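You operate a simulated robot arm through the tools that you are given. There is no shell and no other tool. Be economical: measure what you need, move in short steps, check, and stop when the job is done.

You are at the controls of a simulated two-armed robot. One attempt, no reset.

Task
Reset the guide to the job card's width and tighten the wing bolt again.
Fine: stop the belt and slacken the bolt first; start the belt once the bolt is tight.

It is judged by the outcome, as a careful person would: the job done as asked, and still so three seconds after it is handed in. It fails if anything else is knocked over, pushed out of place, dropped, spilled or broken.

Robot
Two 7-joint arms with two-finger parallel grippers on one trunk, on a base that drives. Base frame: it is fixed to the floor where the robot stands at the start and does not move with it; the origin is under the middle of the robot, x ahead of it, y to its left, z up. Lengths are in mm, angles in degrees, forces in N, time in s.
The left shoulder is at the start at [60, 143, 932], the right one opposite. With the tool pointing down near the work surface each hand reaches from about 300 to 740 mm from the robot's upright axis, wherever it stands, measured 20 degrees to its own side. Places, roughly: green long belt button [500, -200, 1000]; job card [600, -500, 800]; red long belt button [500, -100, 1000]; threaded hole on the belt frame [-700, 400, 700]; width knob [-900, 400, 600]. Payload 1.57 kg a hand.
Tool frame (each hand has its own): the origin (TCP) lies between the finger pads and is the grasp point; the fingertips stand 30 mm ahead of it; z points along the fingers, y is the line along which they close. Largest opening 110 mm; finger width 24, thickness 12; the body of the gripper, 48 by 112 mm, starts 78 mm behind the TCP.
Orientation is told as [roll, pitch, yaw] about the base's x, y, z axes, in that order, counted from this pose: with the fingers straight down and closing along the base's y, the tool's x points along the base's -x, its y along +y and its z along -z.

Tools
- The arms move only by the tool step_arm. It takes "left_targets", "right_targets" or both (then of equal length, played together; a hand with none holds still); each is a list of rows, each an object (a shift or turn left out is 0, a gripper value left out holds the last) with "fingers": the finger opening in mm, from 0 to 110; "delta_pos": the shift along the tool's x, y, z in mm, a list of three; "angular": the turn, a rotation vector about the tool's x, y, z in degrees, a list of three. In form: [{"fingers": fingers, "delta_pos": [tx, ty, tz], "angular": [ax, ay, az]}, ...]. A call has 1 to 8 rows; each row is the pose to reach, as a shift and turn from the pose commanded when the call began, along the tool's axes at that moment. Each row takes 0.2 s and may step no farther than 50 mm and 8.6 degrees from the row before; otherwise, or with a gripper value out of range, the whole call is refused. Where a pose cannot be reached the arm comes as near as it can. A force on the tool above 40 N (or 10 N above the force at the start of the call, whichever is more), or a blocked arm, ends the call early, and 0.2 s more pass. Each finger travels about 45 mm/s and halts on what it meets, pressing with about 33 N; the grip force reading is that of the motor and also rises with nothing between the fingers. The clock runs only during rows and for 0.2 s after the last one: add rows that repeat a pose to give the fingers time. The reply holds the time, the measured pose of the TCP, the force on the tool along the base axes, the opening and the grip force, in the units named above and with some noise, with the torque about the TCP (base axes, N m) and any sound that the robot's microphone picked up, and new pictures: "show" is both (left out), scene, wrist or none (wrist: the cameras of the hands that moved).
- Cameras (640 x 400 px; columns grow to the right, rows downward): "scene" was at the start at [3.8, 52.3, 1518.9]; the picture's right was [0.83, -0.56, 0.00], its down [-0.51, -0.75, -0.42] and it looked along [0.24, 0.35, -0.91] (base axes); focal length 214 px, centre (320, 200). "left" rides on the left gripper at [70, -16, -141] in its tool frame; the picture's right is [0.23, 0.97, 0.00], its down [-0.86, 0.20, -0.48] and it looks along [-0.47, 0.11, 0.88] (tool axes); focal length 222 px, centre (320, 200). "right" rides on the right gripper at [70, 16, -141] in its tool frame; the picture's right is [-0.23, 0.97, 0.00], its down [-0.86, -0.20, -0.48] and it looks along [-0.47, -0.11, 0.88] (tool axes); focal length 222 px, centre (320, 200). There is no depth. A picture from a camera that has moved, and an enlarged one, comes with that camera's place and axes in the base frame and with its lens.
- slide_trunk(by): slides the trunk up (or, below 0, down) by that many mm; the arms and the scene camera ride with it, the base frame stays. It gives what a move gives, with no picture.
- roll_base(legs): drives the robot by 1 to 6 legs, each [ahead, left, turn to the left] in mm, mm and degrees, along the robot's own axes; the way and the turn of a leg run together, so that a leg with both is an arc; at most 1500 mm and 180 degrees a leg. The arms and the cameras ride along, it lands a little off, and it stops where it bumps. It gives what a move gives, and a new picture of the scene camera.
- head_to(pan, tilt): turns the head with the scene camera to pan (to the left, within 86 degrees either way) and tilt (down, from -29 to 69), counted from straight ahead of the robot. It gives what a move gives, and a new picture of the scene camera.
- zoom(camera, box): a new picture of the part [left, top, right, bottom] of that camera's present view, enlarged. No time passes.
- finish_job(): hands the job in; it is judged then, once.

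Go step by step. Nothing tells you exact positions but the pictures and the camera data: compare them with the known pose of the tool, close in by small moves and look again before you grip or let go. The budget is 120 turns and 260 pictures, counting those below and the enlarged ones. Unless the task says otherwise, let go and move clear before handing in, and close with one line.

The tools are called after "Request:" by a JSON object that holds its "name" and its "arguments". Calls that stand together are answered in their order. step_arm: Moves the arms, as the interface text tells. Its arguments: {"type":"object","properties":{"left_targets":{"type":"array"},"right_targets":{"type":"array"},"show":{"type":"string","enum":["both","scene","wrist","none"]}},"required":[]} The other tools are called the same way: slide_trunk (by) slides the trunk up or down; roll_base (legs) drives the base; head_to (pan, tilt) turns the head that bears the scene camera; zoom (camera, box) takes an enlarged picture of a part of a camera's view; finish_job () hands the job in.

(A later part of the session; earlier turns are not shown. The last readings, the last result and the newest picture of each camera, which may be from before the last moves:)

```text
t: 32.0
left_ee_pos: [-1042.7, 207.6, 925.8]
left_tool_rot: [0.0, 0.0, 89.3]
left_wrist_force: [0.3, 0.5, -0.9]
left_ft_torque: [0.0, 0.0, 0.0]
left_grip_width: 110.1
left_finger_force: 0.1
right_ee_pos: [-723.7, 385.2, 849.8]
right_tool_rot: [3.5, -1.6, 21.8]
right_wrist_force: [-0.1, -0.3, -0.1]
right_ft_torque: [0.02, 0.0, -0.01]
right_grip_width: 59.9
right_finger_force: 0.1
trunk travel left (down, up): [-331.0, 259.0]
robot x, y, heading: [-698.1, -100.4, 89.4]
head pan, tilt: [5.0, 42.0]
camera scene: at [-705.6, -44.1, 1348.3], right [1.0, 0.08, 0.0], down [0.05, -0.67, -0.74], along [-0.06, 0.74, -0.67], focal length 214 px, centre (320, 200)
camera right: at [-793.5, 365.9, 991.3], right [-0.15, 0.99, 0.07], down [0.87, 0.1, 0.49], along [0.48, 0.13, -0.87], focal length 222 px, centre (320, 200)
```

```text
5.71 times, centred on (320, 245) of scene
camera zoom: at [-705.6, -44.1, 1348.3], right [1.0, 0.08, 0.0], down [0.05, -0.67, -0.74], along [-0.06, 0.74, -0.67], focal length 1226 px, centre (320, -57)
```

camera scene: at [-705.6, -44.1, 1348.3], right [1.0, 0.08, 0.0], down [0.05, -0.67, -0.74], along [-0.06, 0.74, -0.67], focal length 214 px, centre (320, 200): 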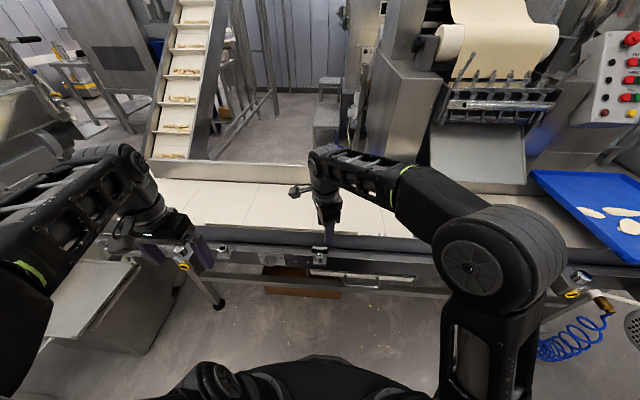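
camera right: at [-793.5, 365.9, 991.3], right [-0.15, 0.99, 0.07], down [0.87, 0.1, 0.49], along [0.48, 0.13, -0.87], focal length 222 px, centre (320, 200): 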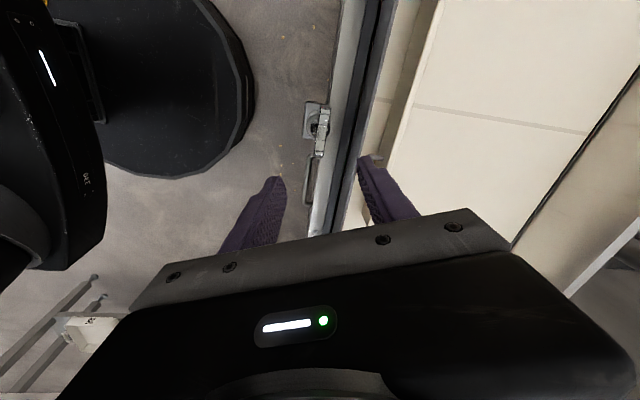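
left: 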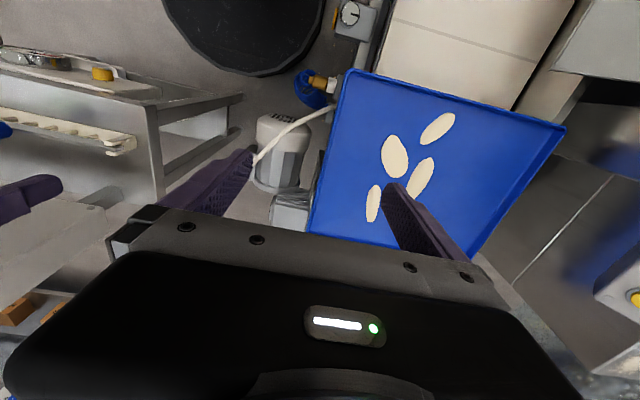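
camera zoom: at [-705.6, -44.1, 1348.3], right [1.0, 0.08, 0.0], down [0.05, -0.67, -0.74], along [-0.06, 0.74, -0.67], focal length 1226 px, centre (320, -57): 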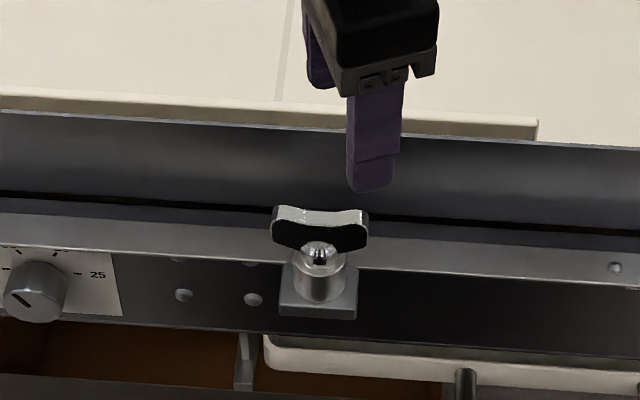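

The wing top is at about [-737,396,715], wings along x within 2°. I straighten the right tool to yaw 0 and come above it.

Request:
{"name": "step_arm", "arguments": {"right_targets": [{"delta_pos": [5, 5, 20], "angular": [1.2, 0.5, 7.5], "fingers": 40}, {"delta_pos": [8, 8, 40], "angular": [2.4, 1.1, 15]}, {"delta_pos": [10.4, 9.9, 60], "angular": [3.5, 1.6, 21]}, {"delta_pos": [10.4, 9.9, 75], "angular": [3.5, 1.6, 21]}]}}

Request:
{"name": "zoom", "arguments": {"camera": "right", "box": [240, 80, 400, 180]}}

Request:
{"name": "zoom", "arguments": {"camera": "scene", "box": [280, 210, 360, 280]}}

```text
t: 33.0
left_ee_pos: [-1043.8, 206.7, 924.4]
left_tool_rot: [0.0, 0.0, 89.3]
left_wrist_force: [-1.1, -0.5, 0.3]
left_ft_torque: [0.02, 0.03, 0.01]
left_grip_width: 110.1
left_finger_force: 0.0
right_ee_pos: [-736.7, 394.4, 777.6]
right_tool_rot: [0.1, 0.7, 0.7]
right_wrist_force: [0.4, 0.5, 1.0]
right_ft_torque: [0.01, 0.0, 0.03]
right_grip_width: 40.0
right_finger_force: 0.1
trunk travel left (down, up): [-331.0, 259.0]
robot x, y, heading: [-701.3, -100.9, 89.2]
head pan, tilt: [5.0, 42.0]
camera scene: at [-705.5, -44.0, 1348.3], right [1.0, 0.08, 0.0], down [0.05, -0.67, -0.74], along [-0.06, 0.74, -0.67], focal length 214 px, centre (320, 200)
camera right: at [-804.2, 410.6, 920.1], right [0.21, 0.98, 0.0], down [0.86, -0.19, 0.47], along [0.46, -0.1, -0.88], focal length 222 px, centre (320, 200)
```

scene: 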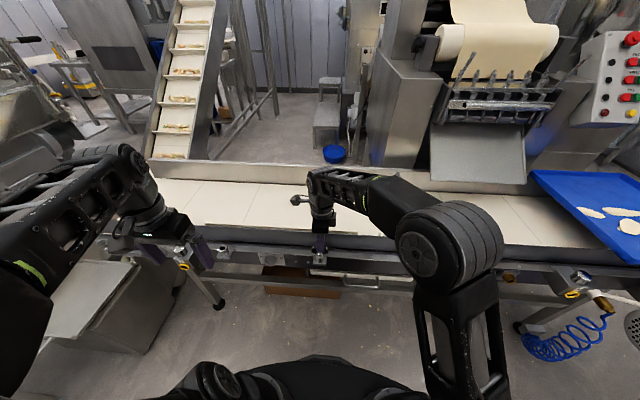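
right: 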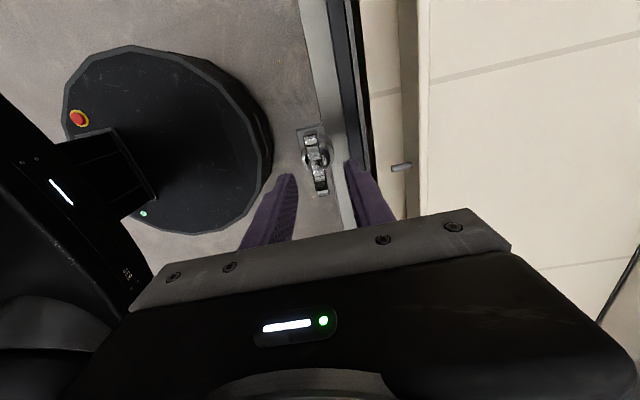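

```text
4.00 times, centred on (320, 130) of right
camera zoom: at [-804.2, 410.6, 920.1], right [0.21, 0.98, 0.0], down [0.86, -0.19, 0.47], along [0.46, -0.1, -0.88], focal length 888 px, centre (320, 480)
```

zoom: 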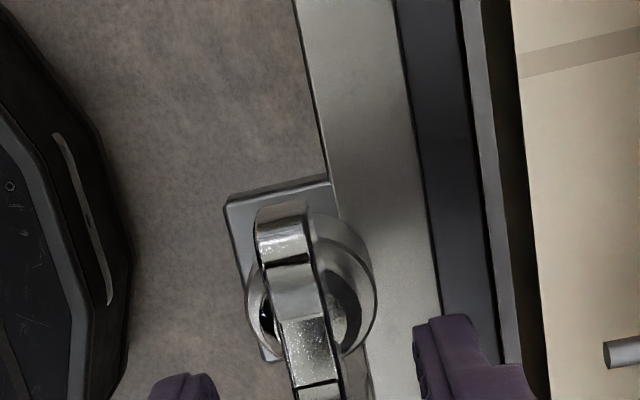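

```text
5.71 times, centred on (320, 245) of scene
camera zoom: at [-705.5, -44.0, 1348.3], right [1.0, 0.08, 0.0], down [0.05, -0.67, -0.74], along [-0.06, 0.74, -0.67], focal length 1226 px, centre (320, -57)
```

zoom: 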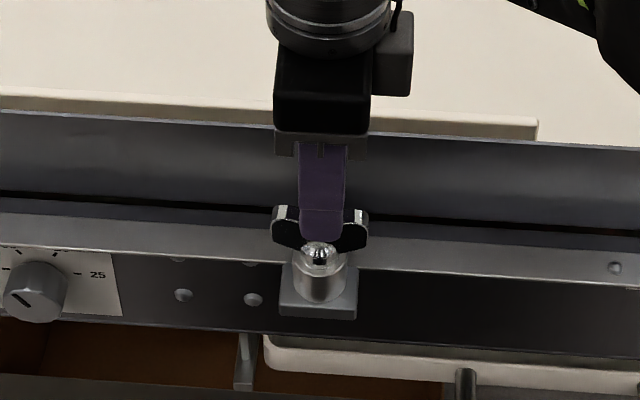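

The hand is centred over the wings. I narrow to 30 mm and descend 48 mm.

Request:
{"name": "step_arm", "arguments": {"right_targets": [{"delta_pos": [0, 0, 10], "fingers": 30}, {"delta_pos": [0, 0, 20]}, {"delta_pos": [0, 0, 30]}, {"delta_pos": [0, 0, 38]}, {"delta_pos": [0, 0, 44]}, {"delta_pos": [0, 0, 48]}], "show": "wrist"}}

Request:
{"name": "zoom", "arguments": {"camera": "scene", "box": [280, 210, 360, 280]}}

Request:
{"name": "zoom", "arguments": {"camera": "right", "box": [240, 100, 400, 200]}}

```text
t: 34.5
left_ee_pos: [-1043.5, 205.7, 925.7]
left_tool_rot: [0.0, 0.0, 89.3]
left_wrist_force: [-0.2, 0.1, 0.0]
left_ft_torque: [0.01, -0.02, 0.01]
left_grip_width: 109.8
left_finger_force: 0.0
right_ee_pos: [-736.2, 395.0, 728.5]
right_tool_rot: [0.1, 0.7, 0.9]
right_wrist_force: [0.3, 0.0, -0.2]
right_ft_torque: [-0.01, 0.01, 0.03]
right_grip_width: 30.3
right_finger_force: 0.1
trunk travel left (down, up): [-331.0, 259.0]
robot x, y, heading: [-697.5, -101.4, 89.4]
head pan, tilt: [5.0, 42.0]
camera right: at [-804.9, 410.8, 871.0], right [0.21, 0.98, 0.0], down [0.86, -0.19, 0.47], along [0.46, -0.1, -0.88], focal length 222 px, centre (320, 200)
```

right: 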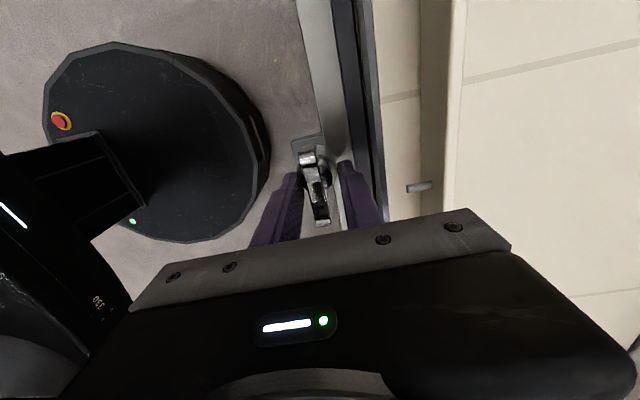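

```text
5.71 times, centred on (320, 245) of scene
camera zoom: at [-705.5, -44.1, 1348.3], right [1.0, 0.08, 0.0], down [0.05, -0.67, -0.74], along [-0.06, 0.74, -0.67], focal length 1226 px, centre (320, -57)
```

zoom: 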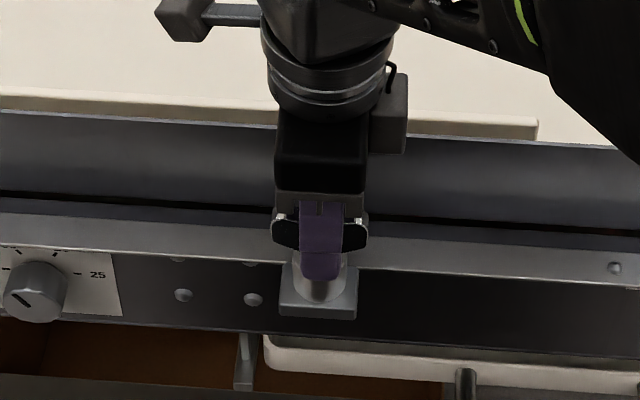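

```text
4.00 times, centred on (320, 150) of right
camera zoom: at [-804.9, 410.8, 871.0], right [0.21, 0.98, 0.0], down [0.86, -0.19, 0.47], along [0.46, -0.1, -0.88], focal length 888 px, centre (320, 400)
```

zoom: 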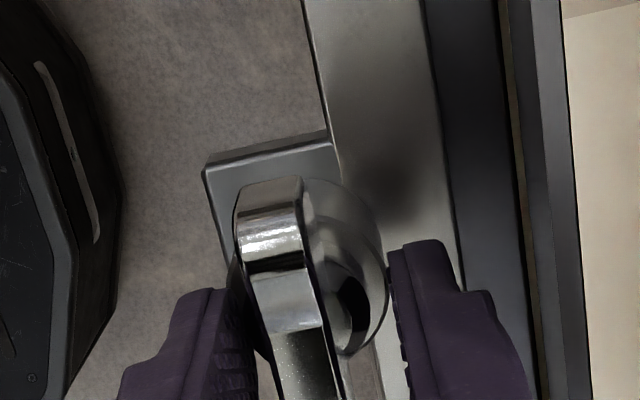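

The fingers straddle the wings. I lift 7 mm to stay off the boss and close.

Request:
{"name": "step_arm", "arguments": {"right_targets": [{"delta_pos": [0, -1, -7]}, {"delta_pos": [0, -1, -7], "fingers": 0}, {"delta_pos": [0, -1, -7]}, {"delta_pos": [0, -1, -7]}], "show": "wrist"}}

Request:
{"name": "zoom", "arguments": {"camera": "scene", "box": [280, 210, 360, 280]}}

```text
t: 35.5
left_ee_pos: [-1044.2, 206.2, 925.9]
left_tool_rot: [-0.1, -0.1, 89.4]
left_wrist_force: [0.3, 0.1, -0.1]
left_ft_torque: [0.02, 0.0, 0.02]
left_grip_width: 110.0
left_finger_force: 0.1
right_ee_pos: [-738.1, 393.7, 736.2]
right_tool_rot: [0.0, 0.8, 0.9]
right_wrist_force: [0.2, -4.8, -0.6]
right_ft_torque: [-0.16, 0.06, 0.02]
right_grip_width: 24.2
right_finger_force: 32.9
trunk travel left (down, up): [-331.0, 259.0]
robot x, y, heading: [-698.8, -101.0, 89.8]
head pan, tilt: [5.0, 42.0]
camera right: at [-805.1, 408.6, 877.9], right [0.21, 0.98, 0.0], down [0.86, -0.19, 0.47], along [0.46, -0.1, -0.88], focal length 222 px, centre (320, 200)
```

right: 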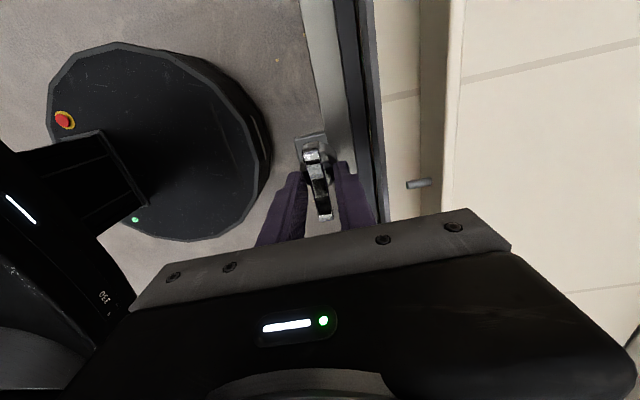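

```text
5.71 times, centred on (320, 245) of scene
camera zoom: at [-705.5, -44.4, 1348.3], right [1.0, 0.08, 0.0], down [0.05, -0.67, -0.74], along [-0.06, 0.74, -0.67], focal length 1226 px, centre (320, -57)
```

zoom: 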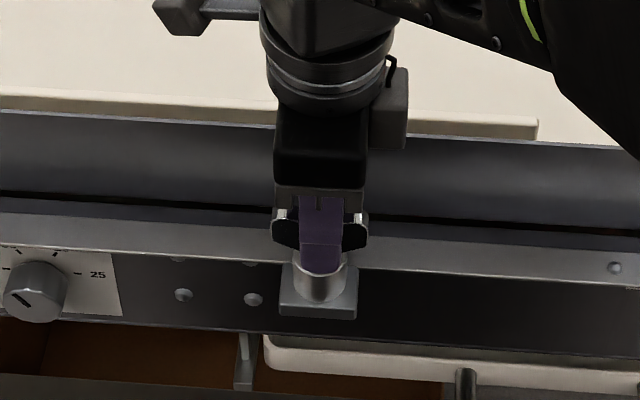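

It closed on a 24 mm hub rather than the thin wings. I open, raise 13 mm and close again.

Request:
{"name": "step_arm", "arguments": {"right_targets": [{"fingers": 30}, {"delta_pos": [0, 0, -7]}, {"delta_pos": [0, 0, -13]}, {"delta_pos": [0, 0, -13], "fingers": 0}, {"delta_pos": [0, 0, -13]}, {"delta_pos": [0, 0, -13]}], "show": "wrist"}}

Request:
{"name": "zoom", "arguments": {"camera": "scene", "box": [280, 210, 360, 280]}}

```text
t: 36.9
left_ee_pos: [-1043.6, 206.0, 927.0]
left_tool_rot: [0.1, -0.1, 89.3]
left_wrist_force: [-0.7, -0.5, -0.1]
left_ft_torque: [-0.01, 0.0, 0.02]
left_grip_width: 110.0
left_finger_force: 0.1
right_ee_pos: [-736.5, 394.4, 749.2]
right_tool_rot: [0.1, 0.6, 1.0]
right_wrist_force: [0.1, -3.5, 1.5]
right_ft_torque: [-0.14, -0.01, 0.03]
right_grip_width: 11.3
right_finger_force: 29.1
trunk travel left (down, up): [-331.0, 259.0]
robot x, y, heading: [-698.7, -98.8, 89.6]
head pan, tilt: [5.0, 42.0]
camera right: at [-804.5, 408.5, 891.3], right [0.21, 0.98, 0.0], down [0.86, -0.19, 0.47], along [0.46, -0.1, -0.88], focal length 222 px, centre (320, 200)
```

right: 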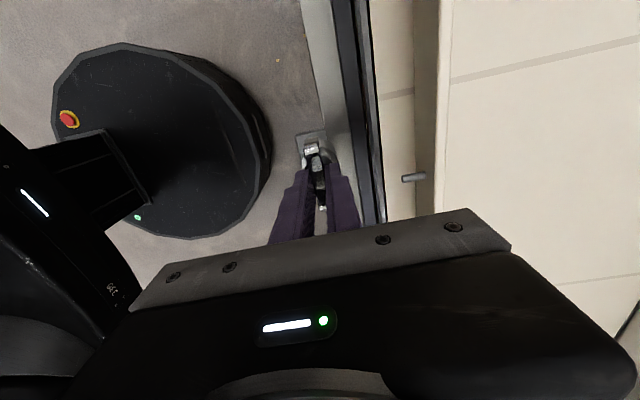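

```text
5.71 times, centred on (320, 245) of scene
camera zoom: at [-705.4, -44.5, 1348.4], right [1.0, 0.08, 0.0], down [0.05, -0.67, -0.74], along [-0.06, 0.74, -0.67], focal length 1226 px, centre (320, -57)
```

zoom: 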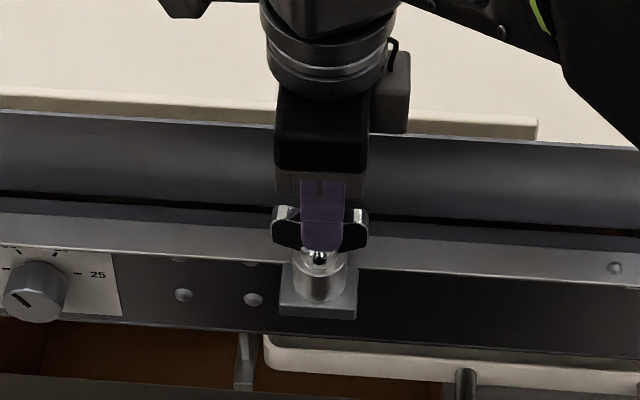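

Now 11.3 mm: the wing itself. I turn it counter-clockwise (seen from above) 64°.

Request:
{"name": "step_arm", "arguments": {"right_targets": [{"angular": [0, 0, -8]}, {"angular": [0, 0, -16]}, {"angular": [0, 0, -24]}, {"angular": [0, 0, -32]}, {"angular": [0, 0, -40]}, {"angular": [0, 0, -48]}, {"angular": [0, 0, -56]}, {"angular": [0, 0, -64]}], "show": "wrist"}}

Request:
{"name": "zoom", "arguments": {"camera": "scene", "box": [280, 210, 360, 280]}}

```text
t: 38.6
left_ee_pos: [-1043.5, 207.0, 924.1]
left_tool_rot: [0.0, -0.1, 89.2]
left_wrist_force: [1.0, 0.1, 0.0]
left_ft_torque: [0.03, 0.02, -0.02]
left_grip_width: 110.0
left_finger_force: 0.0
right_ee_pos: [-738.0, 394.7, 748.6]
right_tool_rot: [0.7, 0.1, 65.1]
right_wrist_force: [-4.2, 2.5, 5.0]
right_ft_torque: [-0.68, 0.24, -0.04]
right_grip_width: 11.2
right_finger_force: 28.6
trunk travel left (down, up): [-331.0, 259.0]
robot x, y, heading: [-698.5, -97.0, 89.2]
head pan, tilt: [5.0, 42.0]
camera right: at [-779.7, 338.5, 891.4], right [-0.79, 0.62, 0.01], down [0.55, 0.69, 0.47], along [0.28, 0.38, -0.88], focal length 222 px, centre (320, 200)
```

right: 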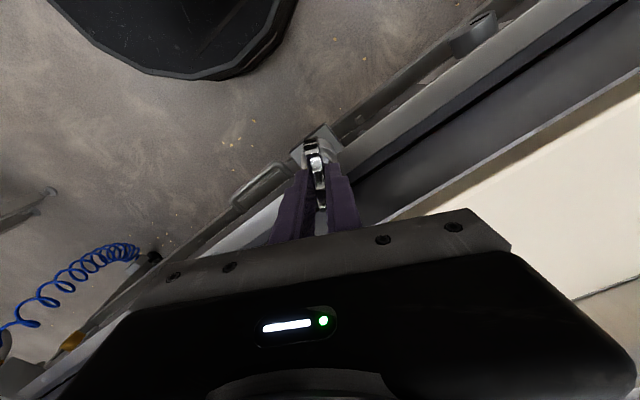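

```text
5.71 times, centred on (320, 245) of scene
camera zoom: at [-706.0, -44.1, 1348.4], right [1.0, 0.08, 0.0], down [0.05, -0.67, -0.74], along [-0.06, 0.74, -0.67], focal length 1226 px, centre (320, -57)
```

zoom: 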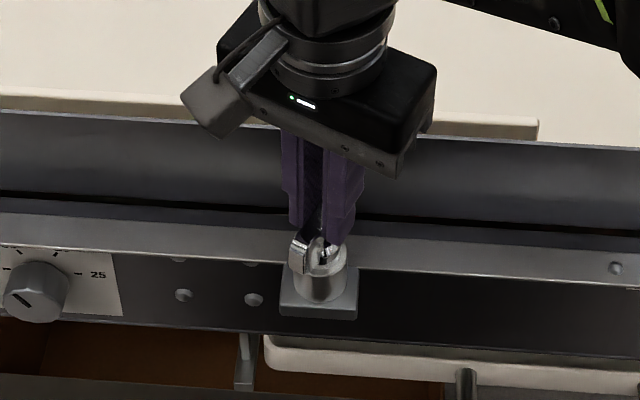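

The wing turns with the hand. I go on a further 64°.

Request:
{"name": "step_arm", "arguments": {"right_targets": [{"angular": [0, 0, -8]}, {"angular": [0, 0, -16]}, {"angular": [0, 0, -24]}, {"angular": [0, 0, -32]}, {"angular": [0, 0, -40]}, {"angular": [0, 0, -48]}, {"angular": [0, 0, -56]}, {"angular": [0, 0, -64]}], "show": "wrist"}}

Request:
{"name": "zoom", "arguments": {"camera": "scene", "box": [280, 210, 360, 280]}}

```text
t: 40.5
left_ee_pos: [-1045.2, 205.9, 925.3]
left_tool_rot: [-0.1, -0.1, 89.3]
left_wrist_force: [0.5, -0.1, 0.4]
left_ft_torque: [0.02, -0.01, 0.0]
left_grip_width: 110.1
left_finger_force: 0.1
right_ee_pos: [-738.0, 394.4, 749.7]
right_tool_rot: [0.5, -0.7, 129.1]
right_wrist_force: [-19.4, 5.2, 15.4]
right_ft_torque: [0.21, 0.4, 0.0]
right_grip_width: 11.5
right_finger_force: 28.7
trunk travel left (down, up): [-331.0, 259.0]
robot x, y, heading: [-701.8, -101.9, 89.4]
head pan, tilt: [5.0, 42.0]
camera right: at [-705.5, 329.4, 890.3], right [-0.9, -0.44, 0.01], down [-0.38, 0.79, 0.49], along [-0.22, 0.43, -0.87], focal length 222 px, centre (320, 200)
```

right: 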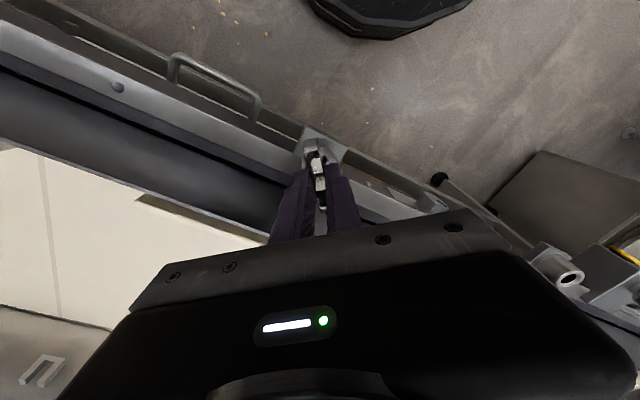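

```text
5.71 times, centred on (320, 245) of scene
camera zoom: at [-707.2, -44.7, 1348.4], right [1.0, 0.08, 0.0], down [0.05, -0.67, -0.74], along [-0.06, 0.74, -0.67], focal length 1226 px, centre (320, -57)
```

zoom: 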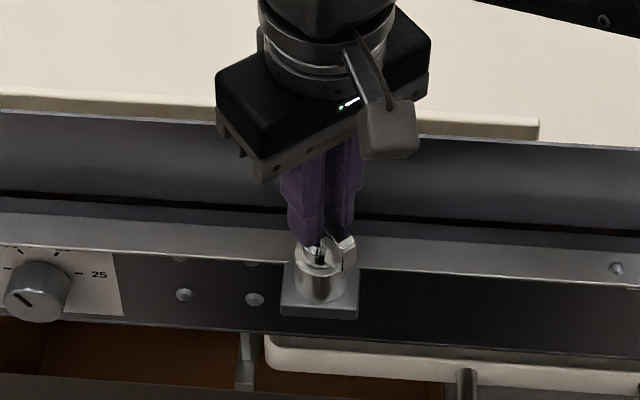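

The bolt turns freely (no torque) but side forces built up; I release, regrip in place and turn a bit more.

Request:
{"name": "step_arm", "arguments": {"right_targets": [{"fingers": 30}, {"delta_pos": [0, 0, -2]}, {"delta_pos": [0, 0, -2], "fingers": 0}, {"delta_pos": [0, 0, -2]}, {"delta_pos": [0, 0, -2]}], "show": "wrist"}}

Request:
{"name": "zoom", "arguments": {"camera": "right", "box": [240, 100, 400, 200]}}

```text
t: 41.6
left_ee_pos: [-1043.4, 206.7, 925.0]
left_tool_rot: [0.1, -0.1, 89.3]
left_wrist_force: [-0.2, 1.2, 0.0]
left_ft_torque: [0.0, 0.02, 0.0]
left_grip_width: 110.2
left_finger_force: 0.1
right_ee_pos: [-738.5, 392.3, 750.6]
right_tool_rot: [0.6, -0.4, 128.9]
right_wrist_force: [-5.2, -14.2, -0.8]
right_ft_torque: [-0.31, -0.18, 0.03]
right_grip_width: 11.3
right_finger_force: 28.9
trunk travel left (down, up): [-331.0, 259.0]
robot x, y, heading: [-695.9, -96.7, 89.5]
head pan, tilt: [5.0, 42.0]
camera right: at [-704.1, 327.9, 891.7], right [-0.9, -0.44, 0.01], down [-0.38, 0.79, 0.48], along [-0.22, 0.43, -0.88], focal length 222 px, centre (320, 200)
```

right: 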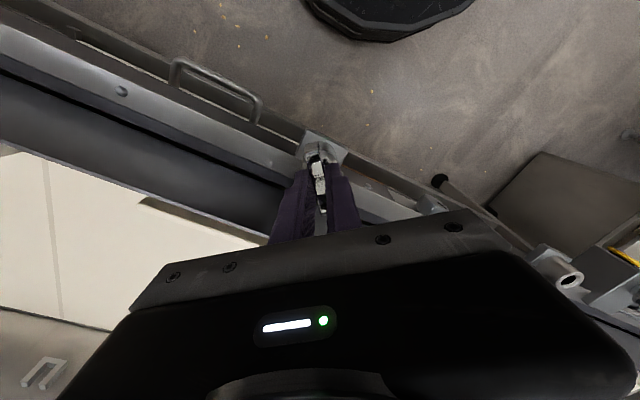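

```text
4.00 times, centred on (320, 150) of right
camera zoom: at [-704.1, 327.9, 891.7], right [-0.9, -0.44, 0.01], down [-0.38, 0.79, 0.48], along [-0.22, 0.43, -0.88], focal length 888 px, centre (320, 400)
```

zoom: 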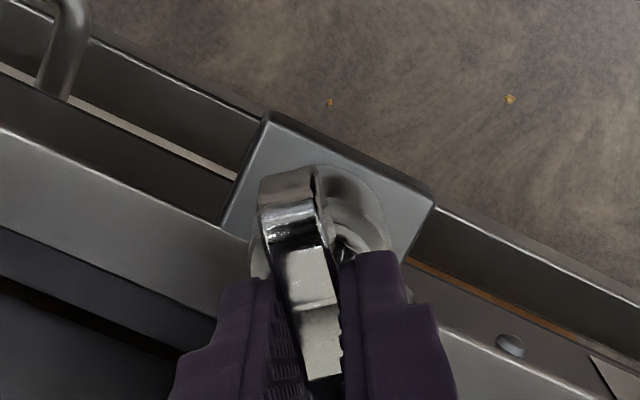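

Request:
{"name": "step_arm", "arguments": {"right_targets": [{"angular": [0, 0, -8]}, {"angular": [0, 0, -16]}, {"angular": [0, 0, -24]}, {"angular": [0, 0, -32]}, {"angular": [0, 0, -40]}, {"angular": [0, 0, -48]}], "show": "wrist"}}

```text
t: 43.0
left_ee_pos: [-1043.8, 204.3, 924.0]
left_tool_rot: [0.0, -0.1, 89.4]
left_wrist_force: [-0.5, 1.1, 1.2]
left_ft_torque: [0.01, -0.04, 0.0]
left_grip_width: 110.0
left_finger_force: 0.0
right_ee_pos: [-737.0, 393.4, 750.7]
right_tool_rot: [-0.1, -0.7, 177.1]
right_wrist_force: [-6.0, -22.0, -0.2]
right_ft_torque: [-0.5, -0.2, 0.06]
right_grip_width: 10.8
right_finger_force: 29.0
trunk travel left (down, up): [-331.0, 259.0]
robot x, y, heading: [-697.7, -100.5, 89.5]
head pan, tilt: [5.0, 42.0]
camera right: at [-665.7, 373.6, 891.6], right [-0.28, -0.96, 0.0], down [-0.84, 0.24, 0.49], along [-0.47, 0.13, -0.87], focal length 222 px, centre (320, 200)
```

right: 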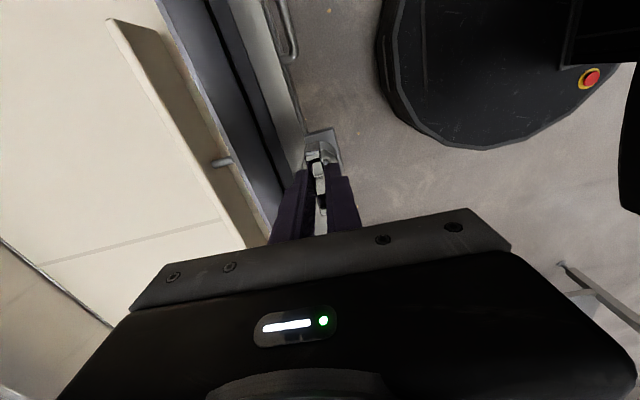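

The bolt has been slackened half a turn. I release it, lift clear, and back the base off for the knob, with the head aimed at the knob.

Request:
{"name": "step_arm", "arguments": {"right_targets": [{"fingers": 30}, {"delta_pos": [0, 0, -5]}, {"delta_pos": [0, 0, -40]}, {"delta_pos": [0, 0, -80]}, {"delta_pos": [0, 0, -100]}], "show": "none"}}

Request:
{"name": "head_to", "arguments": {"pan": 22, "tilt": 48}}

Request:
{"name": "zoom", "arguments": {"camera": "scene", "box": [260, 190, 420, 290]}}

Request:
{"name": "zoom", "arguments": {"camera": "left", "box": [0, 0, 640, 400]}}

```text
t: 44.2
left_ee_pos: [-1043.2, 205.8, 925.4]
left_tool_rot: [0.1, 0.0, 89.4]
left_wrist_force: [0.4, 0.7, 0.5]
left_ft_torque: [-0.01, -0.01, 0.0]
left_grip_width: 109.9
left_finger_force: 0.0
right_ee_pos: [-735.0, 394.0, 850.3]
right_tool_rot: [0.0, -0.7, 177.0]
right_wrist_force: [0.0, -0.3, -0.1]
right_ft_torque: [-0.02, -0.01, 0.01]
right_grip_width: 30.3
right_finger_force: 0.0
trunk travel left (down, up): [-331.0, 259.0]
robot x, y, heading: [-699.2, -100.0, 89.5]
head pan, tilt: [5.0, 42.0]
```

```text
t: 45.0
left_ee_pos: [-1043.2, 205.6, 924.1]
left_tool_rot: [0.1, 0.1, 89.2]
left_wrist_force: [-0.1, -0.3, -0.3]
left_ft_torque: [0.03, 0.0, -0.03]
left_grip_width: 110.3
left_finger_force: 0.1
right_ee_pos: [-735.9, 393.8, 849.5]
right_tool_rot: [0.0, -0.8, 176.9]
right_wrist_force: [0.4, 0.2, 0.1]
right_ft_torque: [0.01, -0.02, 0.02]
right_grip_width: 30.0
right_finger_force: 0.1
trunk travel left (down, up): [-331.0, 259.0]
robot x, y, heading: [-701.5, -99.2, 89.5]
head pan, tilt: [22.0, 48.0]
camera scene: at [-727.7, -54.0, 1339.8], right [0.93, 0.36, 0.0], down [0.27, -0.69, -0.67], along [-0.24, 0.62, -0.74], focal length 214 px, centre (320, 200)
```

scene: 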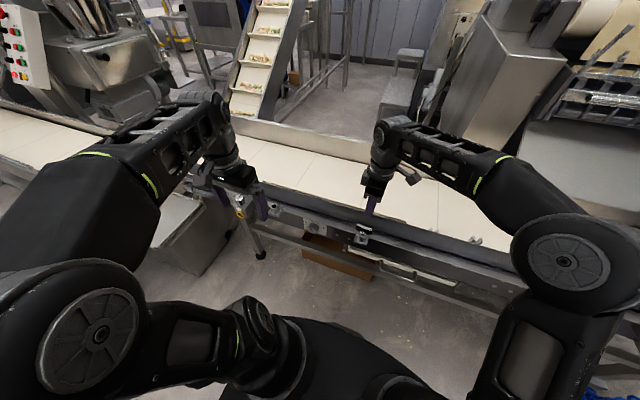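

```text
4.00 times, centred on (340, 240) of scene
camera zoom: at [-727.7, -54.0, 1339.8], right [0.93, 0.36, 0.0], down [0.27, -0.69, -0.67], along [-0.24, 0.62, -0.74], focal length 858 px, centre (240, 40)
```

zoom: 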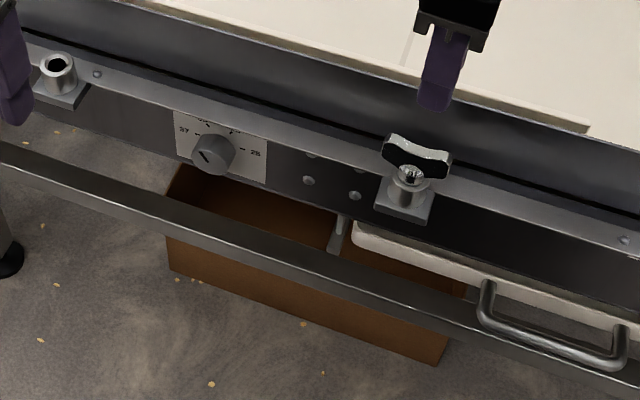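

```text
1.00 times, centred on (320, 200) of left (not enlarged: the box is as wide or as high as the picture)
camera zoom: at [-1027.5, 137.9, 1066.3], right [-0.98, -0.22, 0.0], down [-0.19, 0.86, 0.48], along [-0.1, 0.47, -0.88], focal length 222 px, centre (320, 200)
```

zoom: 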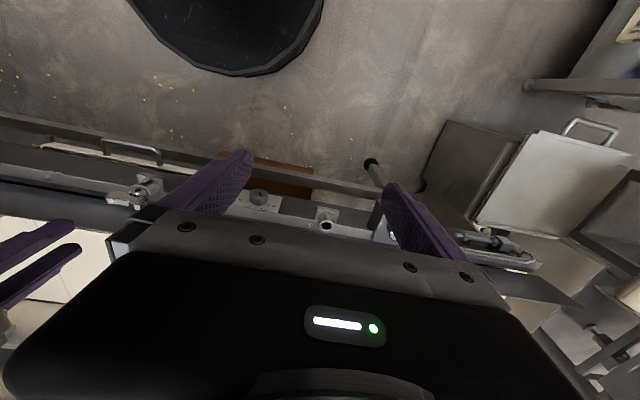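

Knob estimated near [-933,400,605]. I back off 170 mm, lower the trunk 80 mm, then turn the left tool forward.

Request:
{"name": "roll_base", "arguments": {"legs": [[-170, 0, 0]]}}

Request:
{"name": "slide_trunk", "arguments": {"by": -80}}

Request:
{"name": "step_arm", "arguments": {"left_targets": [{"delta_pos": [-10, -15, 10], "angular": [0, -8.5, 0], "fingers": 70}, {"delta_pos": [-20, -30, 20], "angular": [0, -17, 0]}, {"delta_pos": [-30, -45, 30], "angular": [0, -25.5, 0]}, {"delta_pos": [-40, -60, 40], "angular": [0, -34, 0]}, {"delta_pos": [-50, -75, 50], "angular": [0, -42.5, 0]}, {"delta_pos": [-60, -90, 60], "angular": [0, -51, 0]}, {"delta_pos": [-70, -100, 70], "angular": [0, -59.5, 0]}, {"delta_pos": [-80, -110, 80], "angular": [0, -68, 0]}]}}

```text
t: 46.5
left_ee_pos: [-1045.5, 33.5, 924.6]
left_tool_rot: [0.0, 0.0, 89.2]
left_wrist_force: [-0.7, -0.1, -0.2]
left_ft_torque: [-0.01, -0.02, -0.02]
left_grip_width: 110.2
left_finger_force: 0.1
right_ee_pos: [-737.7, 221.9, 851.1]
right_tool_rot: [-0.1, -0.7, 176.9]
right_wrist_force: [-0.3, -0.2, -0.4]
right_ft_torque: [0.03, 0.01, 0.02]
right_grip_width: 30.0
right_finger_force: 0.1
trunk travel left (down, up): [-331.0, 259.0]
robot x, y, heading: [-700.7, -270.0, 89.4]
head pan, tilt: [22.0, 48.0]
camera scene: at [-729.7, -227.0, 1339.9], right [0.93, 0.36, 0.0], down [0.27, -0.69, -0.67], along [-0.24, 0.62, -0.74], focal length 214 px, centre (320, 200)
```

scene: 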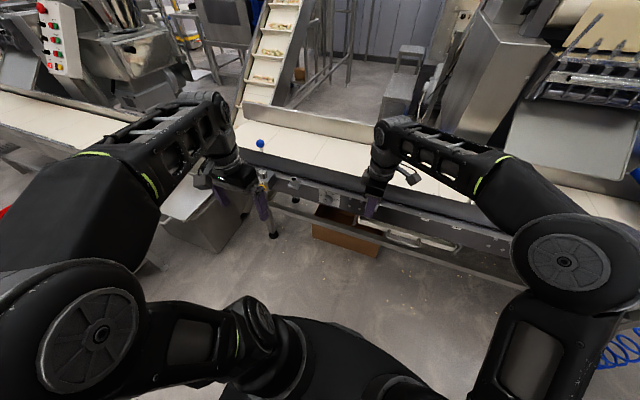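

```text
t: 47.7
left_ee_pos: [-1045.1, 33.7, 844.8]
left_tool_rot: [0.1, -0.1, 89.3]
left_wrist_force: [1.1, -0.1, 0.8]
left_ft_torque: [0.02, 0.0, 0.0]
left_grip_width: 110.1
left_finger_force: 0.1
right_ee_pos: [-737.2, 222.0, 769.5]
right_tool_rot: [0.0, -0.7, 176.9]
right_wrist_force: [0.4, -0.1, -0.3]
right_ft_torque: [-0.02, -0.02, 0.02]
right_grip_width: 29.9
right_finger_force: 0.1
trunk travel left (down, up): [-251.0, 339.0]
robot x, y, heading: [-696.2, -272.1, 89.2]
head pan, tilt: [22.0, 48.0]
```

```text
t: 49.5
left_ee_pos: [-986.9, 212.8, 844.6]
left_tool_rot: [0.1, -67.9, 89.2]
left_wrist_force: [-0.7, 0.3, 1.0]
left_ft_torque: [0.0, -0.04, -0.04]
left_grip_width: 70.0
left_finger_force: 0.0
left hand out of reach, approached as far as the arm can: row 5, 6, 7, 8
right_ee_pos: [-738.1, 222.0, 769.3]
right_tool_rot: [-0.1, -0.7, 177.0]
right_wrist_force: [1.2, 0.7, 0.2]
right_ft_torque: [-0.03, 0.0, 0.02]
right_grip_width: 29.8
right_finger_force: 0.0
trunk travel left (down, up): [-251.0, 339.0]
robot x, y, heading: [-700.9, -272.5, 89.2]
head pan, tilt: [22.0, 48.0]
camera scene: at [-730.1, -225.9, 1259.8], right [0.93, 0.36, 0.0], down [0.27, -0.69, -0.67], along [-0.24, 0.62, -0.74], focal length 214 px, centre (320, 200)
camera left: at [-972.4, 56.2, 833.5], right [-0.97, -0.07, -0.21], down [-0.2, -0.12, 0.97], along [-0.1, 0.99, 0.1], focal length 222 px, centre (320, 200)
```

scene: 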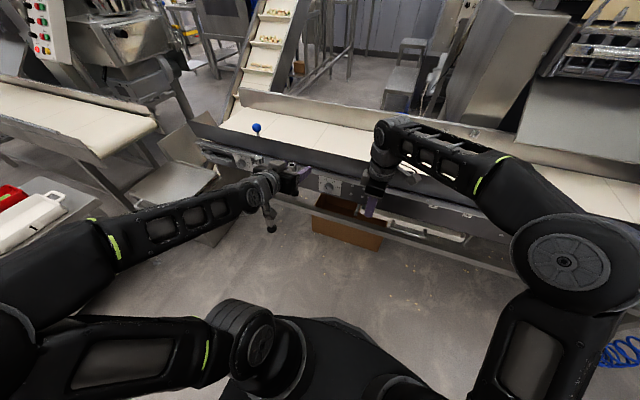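
left: 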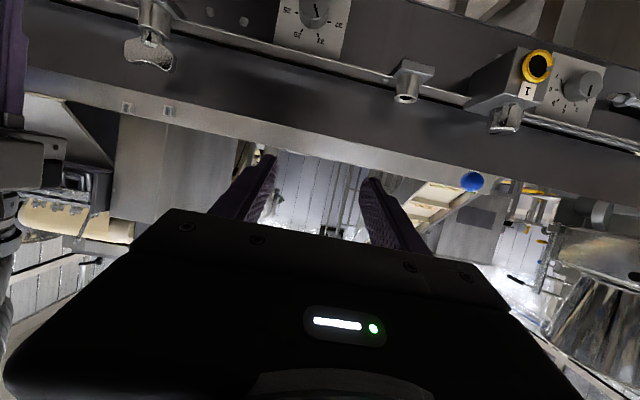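

The left camera places the knob near [-940,395,608]. I move the left hand to about 75 mm in front of it, pitch −85°.

Request:
{"name": "step_arm", "arguments": {"left_targets": [{"delta_pos": [13, 1, 37], "angular": [0, -3, 0]}, {"delta_pos": [26, 2, 74], "angular": [0, -6, 0]}, {"delta_pos": [39, 3, 111], "angular": [0, -9, 0]}, {"delta_pos": [52, 4, 148], "angular": [0, -12, 0]}, {"delta_pos": [66, 5, 185], "angular": [0, -15, 0]}, {"delta_pos": [79, 5, 212], "angular": [0, -17, 0]}, {"delta_pos": [79, 5, 212], "angular": [0, -17, 0]}]}}

```text
t: 51.1
left_ee_pos: [-990.4, 382.8, 692.3]
left_tool_rot: [0.1, -85.2, 89.2]
left_wrist_force: [0.9, 0.2, -0.1]
left_ft_torque: [0.01, 0.0, -0.03]
left_grip_width: 69.9
left_finger_force: 0.0
right_ee_pos: [-737.7, 222.7, 769.8]
right_tool_rot: [-0.1, -0.7, 176.9]
right_wrist_force: [-0.5, 0.5, -0.5]
right_ft_torque: [0.0, 0.03, 0.01]
right_grip_width: 29.8
right_finger_force: 0.2
trunk travel left (down, up): [-251.0, 339.0]
robot x, y, heading: [-705.1, -277.6, 89.3]
head pan, tilt: [22.0, 48.0]
camera scene: at [-729.8, -226.1, 1259.8], right [0.93, 0.36, 0.0], down [0.27, -0.69, -0.67], along [-0.24, 0.62, -0.74], focal length 214 px, centre (320, 200)
camera left: at [-974.8, 236.9, 634.2], right [-0.97, -0.01, -0.23], down [-0.2, -0.4, 0.89], along [-0.1, 0.92, 0.39], focal length 222 px, centre (320, 200)
```

scene: 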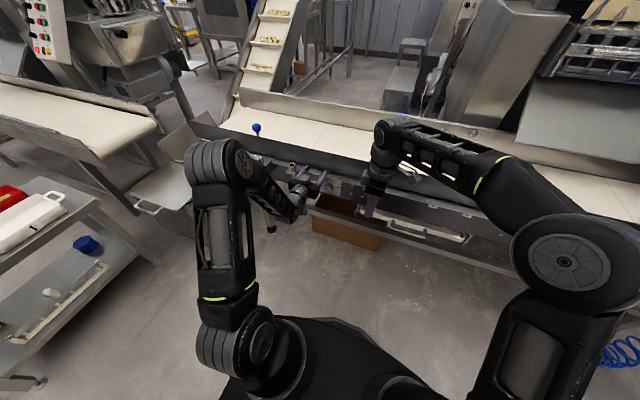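
left: 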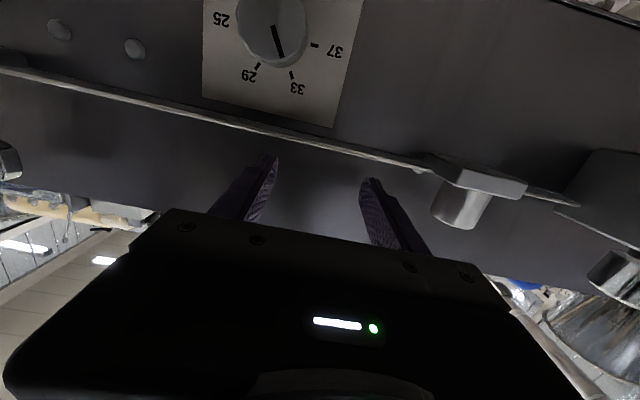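

The hand is higher than planned (above the ledge). I back off, then lower in front of the knob.

Request:
{"name": "step_arm", "arguments": {"left_targets": [{"delta_pos": [0, 0, -45]}, {"delta_pos": [0, -10, -90]}, {"delta_pos": [25, -25, -100]}, {"delta_pos": [55, -40, -100]}, {"delta_pos": [82, -49, -95]}, {"delta_pos": [82, -49, -95]}]}}

```text
t: 52.5
left_ee_pos: [-943.1, 279.8, 616.3]
left_tool_rot: [0.5, -85.1, 88.7]
left_wrist_force: [-0.2, -0.7, -0.5]
left_ft_torque: [-0.01, -0.01, -0.03]
left_grip_width: 69.9
left_finger_force: 0.0
right_ee_pos: [-737.9, 221.0, 770.2]
right_tool_rot: [-0.1, -0.7, 176.9]
right_wrist_force: [0.2, 0.6, -0.4]
right_ft_torque: [0.0, 0.05, -0.02]
right_grip_width: 30.1
right_finger_force: 0.1
trunk travel left (down, up): [-251.0, 339.0]
robot x, y, heading: [-697.9, -274.3, 89.3]
head pan, tilt: [22.0, 48.0]
camera scene: at [-729.9, -226.2, 1259.8], right [0.93, 0.36, 0.0], down [0.27, -0.69, -0.67], along [-0.24, 0.62, -0.74], focal length 214 px, centre (320, 200)
camera left: at [-927.1, 134.2, 559.7], right [-0.97, -0.01, -0.23], down [-0.2, -0.4, 0.89], along [-0.1, 0.92, 0.39], focal length 222 px, centre (320, 200)
```

scene: 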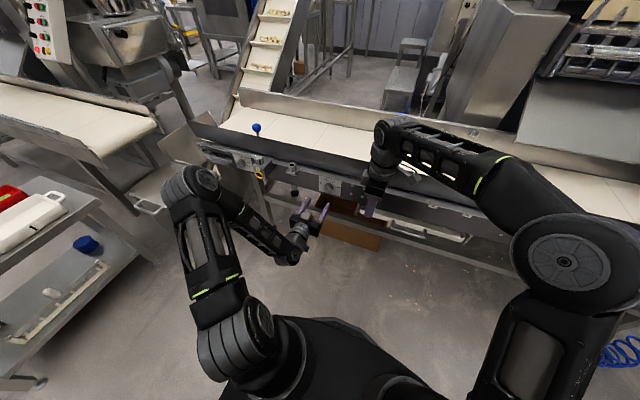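
left: 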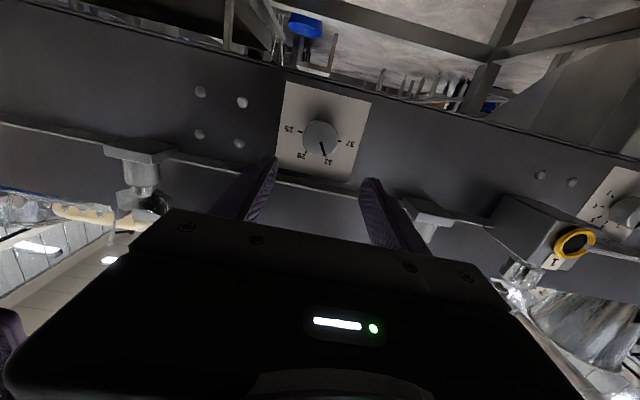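

Request:
{"name": "zoom", "arguments": {"camera": "left", "box": [260, 80, 388, 190]}}

```text
3.64 times, centred on (324, 135) of left
camera zoom: at [-927.1, 134.2, 559.7], right [-0.97, -0.01, -0.23], down [-0.2, -0.4, 0.89], along [-0.1, 0.92, 0.39], focal length 808 px, centre (306, 436)
```

zoom: 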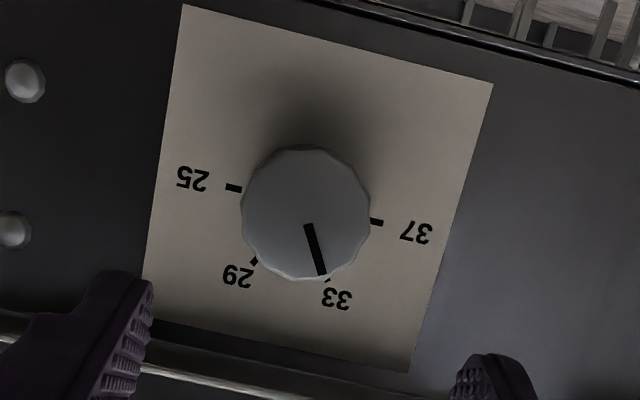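

The pointer stands at 33; it must go 60° counter-clockwise to 37. Knob front ≈[-938,405,597], ø≈43. I align and approach.

Request:
{"name": "step_arm", "arguments": {"left_targets": [{"delta_pos": [7, -2, 20], "angular": [0, -2, 0]}, {"delta_pos": [13, -3.5, 45], "angular": [0, -4.9, 0]}, {"delta_pos": [13.4, -3.5, 66], "angular": [0, -4.9, 0]}, {"delta_pos": [13.4, -3.5, 66], "angular": [0, -4.9, 0]}], "show": "wrist"}}

Request:
{"name": "zoom", "arguments": {"camera": "scene", "box": [270, 150, 390, 250]}}

```text
t: 53.5
left_ee_pos: [-937.0, 343.5, 599.1]
left_tool_rot: [28.0, -89.9, 61.3]
left_wrist_force: [0.0, 0.4, -0.8]
left_ft_torque: [0.01, -0.04, 0.01]
left_grip_width: 69.9
left_finger_force: 0.1
right_ee_pos: [-737.3, 221.7, 769.8]
right_tool_rot: [-0.1, -0.6, 176.9]
right_wrist_force: [0.1, 0.0, 0.4]
right_ft_torque: [0.02, -0.04, 0.01]
right_grip_width: 29.9
right_finger_force: 0.2
trunk travel left (down, up): [-251.0, 339.0]
robot x, y, heading: [-703.0, -271.5, 89.5]
head pan, tilt: [22.0, 48.0]
camera left: at [-922.9, 203.3, 529.1], right [-0.97, 0.01, -0.23], down [-0.2, -0.48, 0.86], along [-0.1, 0.88, 0.47], focal length 222 px, centre (320, 200)
```

left: 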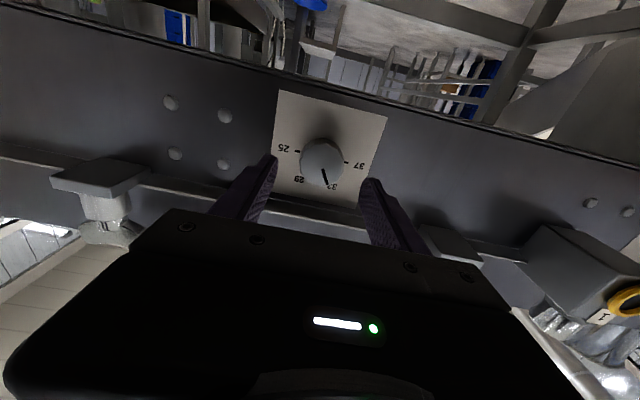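

```text
4.00 times, centred on (330, 200) of scene
camera zoom: at [-729.7, -226.2, 1259.8], right [0.93, 0.36, 0.0], down [0.27, -0.69, -0.67], along [-0.24, 0.62, -0.74], focal length 858 px, centre (280, 200)
```

zoom: 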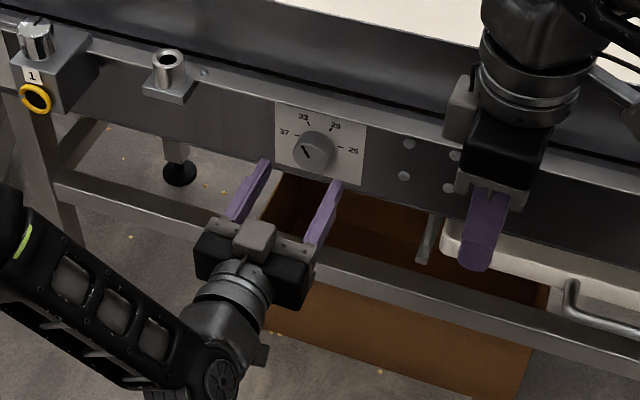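

Well aligned. I advance with the fingers astride the knob.

Request:
{"name": "step_arm", "arguments": {"left_targets": [{"delta_pos": [2, 0, 15]}, {"delta_pos": [3, 0, 28]}, {"delta_pos": [3, 0, 38]}, {"delta_pos": [3, 0, 44]}, {"delta_pos": [3, 0, 44]}], "show": "wrist"}}

Request:
{"name": "zoom", "arguments": {"camera": "scene", "box": [290, 150, 370, 220]}}

Request:
{"name": "zoom", "arguments": {"camera": "left", "box": [250, 110, 410, 210]}}

```text
t: 54.7
left_ee_pos: [-937.6, 387.8, 596.6]
left_tool_rot: [33.5, -89.9, 55.6]
left_wrist_force: [-0.5, 0.4, -0.2]
left_ft_torque: [-0.03, 0.01, 0.02]
left_grip_width: 69.8
left_finger_force: 0.0
right_ee_pos: [-736.6, 220.8, 769.8]
right_tool_rot: [0.0, -0.7, 177.0]
right_wrist_force: [0.6, -0.3, -1.1]
right_ft_torque: [-0.02, 0.01, 0.0]
right_grip_width: 30.2
right_finger_force: 0.0
trunk travel left (down, up): [-251.0, 339.0]
robot x, y, heading: [-702.9, -268.9, 89.4]
head pan, tilt: [22.0, 48.0]
camera left: at [-921.8, 247.7, 527.2], right [-0.97, 0.01, -0.23], down [-0.2, -0.47, 0.86], along [-0.1, 0.88, 0.47], focal length 222 px, centre (320, 200)
```

left: 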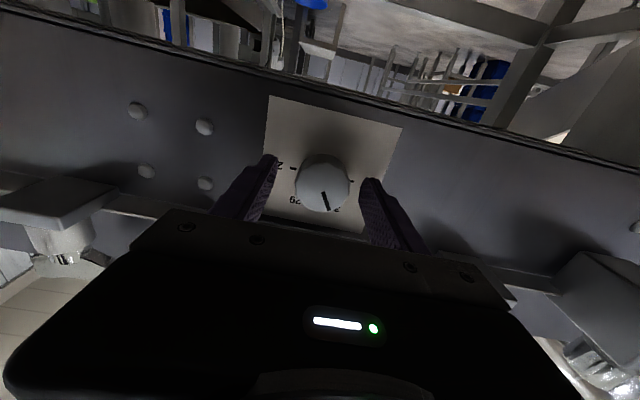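

```text
5.71 times, centred on (330, 185) of scene
camera zoom: at [-729.7, -226.3, 1259.8], right [0.93, 0.36, 0.0], down [0.27, -0.69, -0.67], along [-0.24, 0.62, -0.74], focal length 1226 px, centre (263, 286)
```

zoom: 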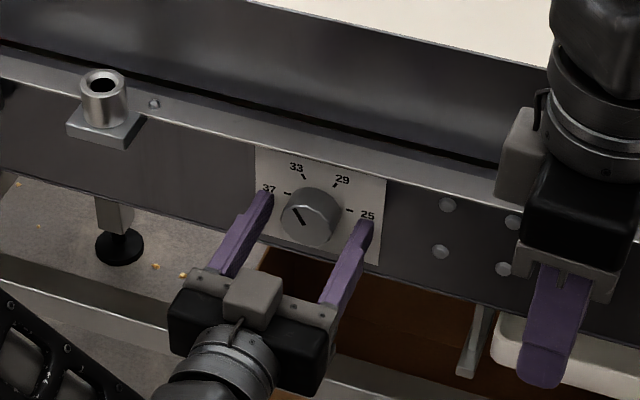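

```text
4.00 times, centred on (330, 160) of left
camera zoom: at [-921.8, 247.7, 527.2], right [-0.97, 0.01, -0.23], down [-0.2, -0.47, 0.86], along [-0.1, 0.88, 0.47], focal length 888 px, centre (280, 360)
```

zoom: 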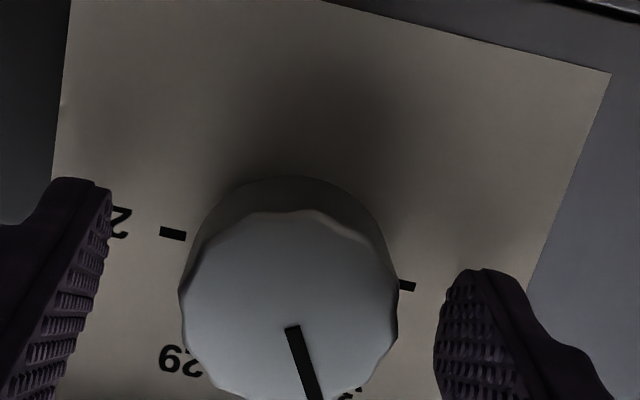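

The fingers straddle the knob, centred. I advance 6 mm and close.

Request:
{"name": "step_arm", "arguments": {"left_targets": [{"delta_pos": [0, 0, 6]}, {"delta_pos": [0, 0, 6], "fingers": 30}, {"delta_pos": [0, 0, 6]}, {"delta_pos": [0, 0, 6]}, {"delta_pos": [0, 0, 6]}], "show": "wrist"}}

Request:
{"name": "zoom", "arguments": {"camera": "left", "box": [250, 110, 410, 210]}}

```text
t: 55.9
left_ee_pos: [-939.1, 393.7, 597.3]
left_tool_rot: [36.9, -89.9, 52.5]
left_wrist_force: [-6.7, 1.5, 0.6]
left_ft_torque: [-0.17, 0.0, 1.06]
left_grip_width: 41.3
left_finger_force: 34.8
right_ee_pos: [-738.6, 222.3, 769.7]
right_tool_rot: [0.0, -0.7, 176.9]
right_wrist_force: [-0.4, -0.5, -1.1]
right_ft_torque: [-0.01, 0.01, -0.02]
right_grip_width: 30.1
right_finger_force: 0.1
trunk travel left (down, up): [-251.0, 339.0]
robot x, y, heading: [-697.7, -271.1, 89.1]
head pan, tilt: [22.0, 48.0]
camera left: at [-923.4, 254.0, 527.2], right [-0.97, 0.01, -0.23], down [-0.2, -0.48, 0.86], along [-0.1, 0.88, 0.47], focal length 222 px, centre (320, 200)
```

left: 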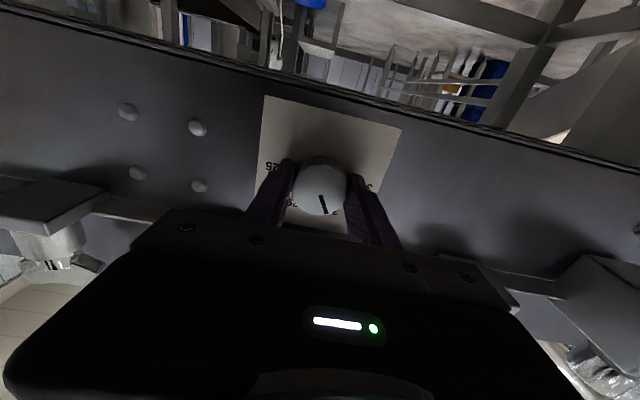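

```text
4.00 times, centred on (330, 160) of left
camera zoom: at [-923.4, 254.0, 527.2], right [-0.97, 0.01, -0.23], down [-0.2, -0.48, 0.86], along [-0.1, 0.88, 0.47], focal length 888 px, centre (280, 360)
```

zoom: 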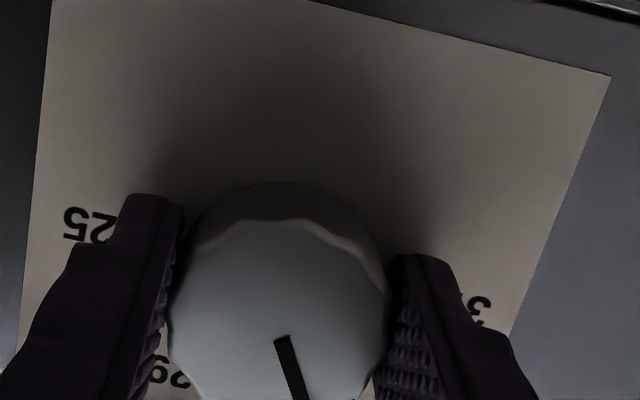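

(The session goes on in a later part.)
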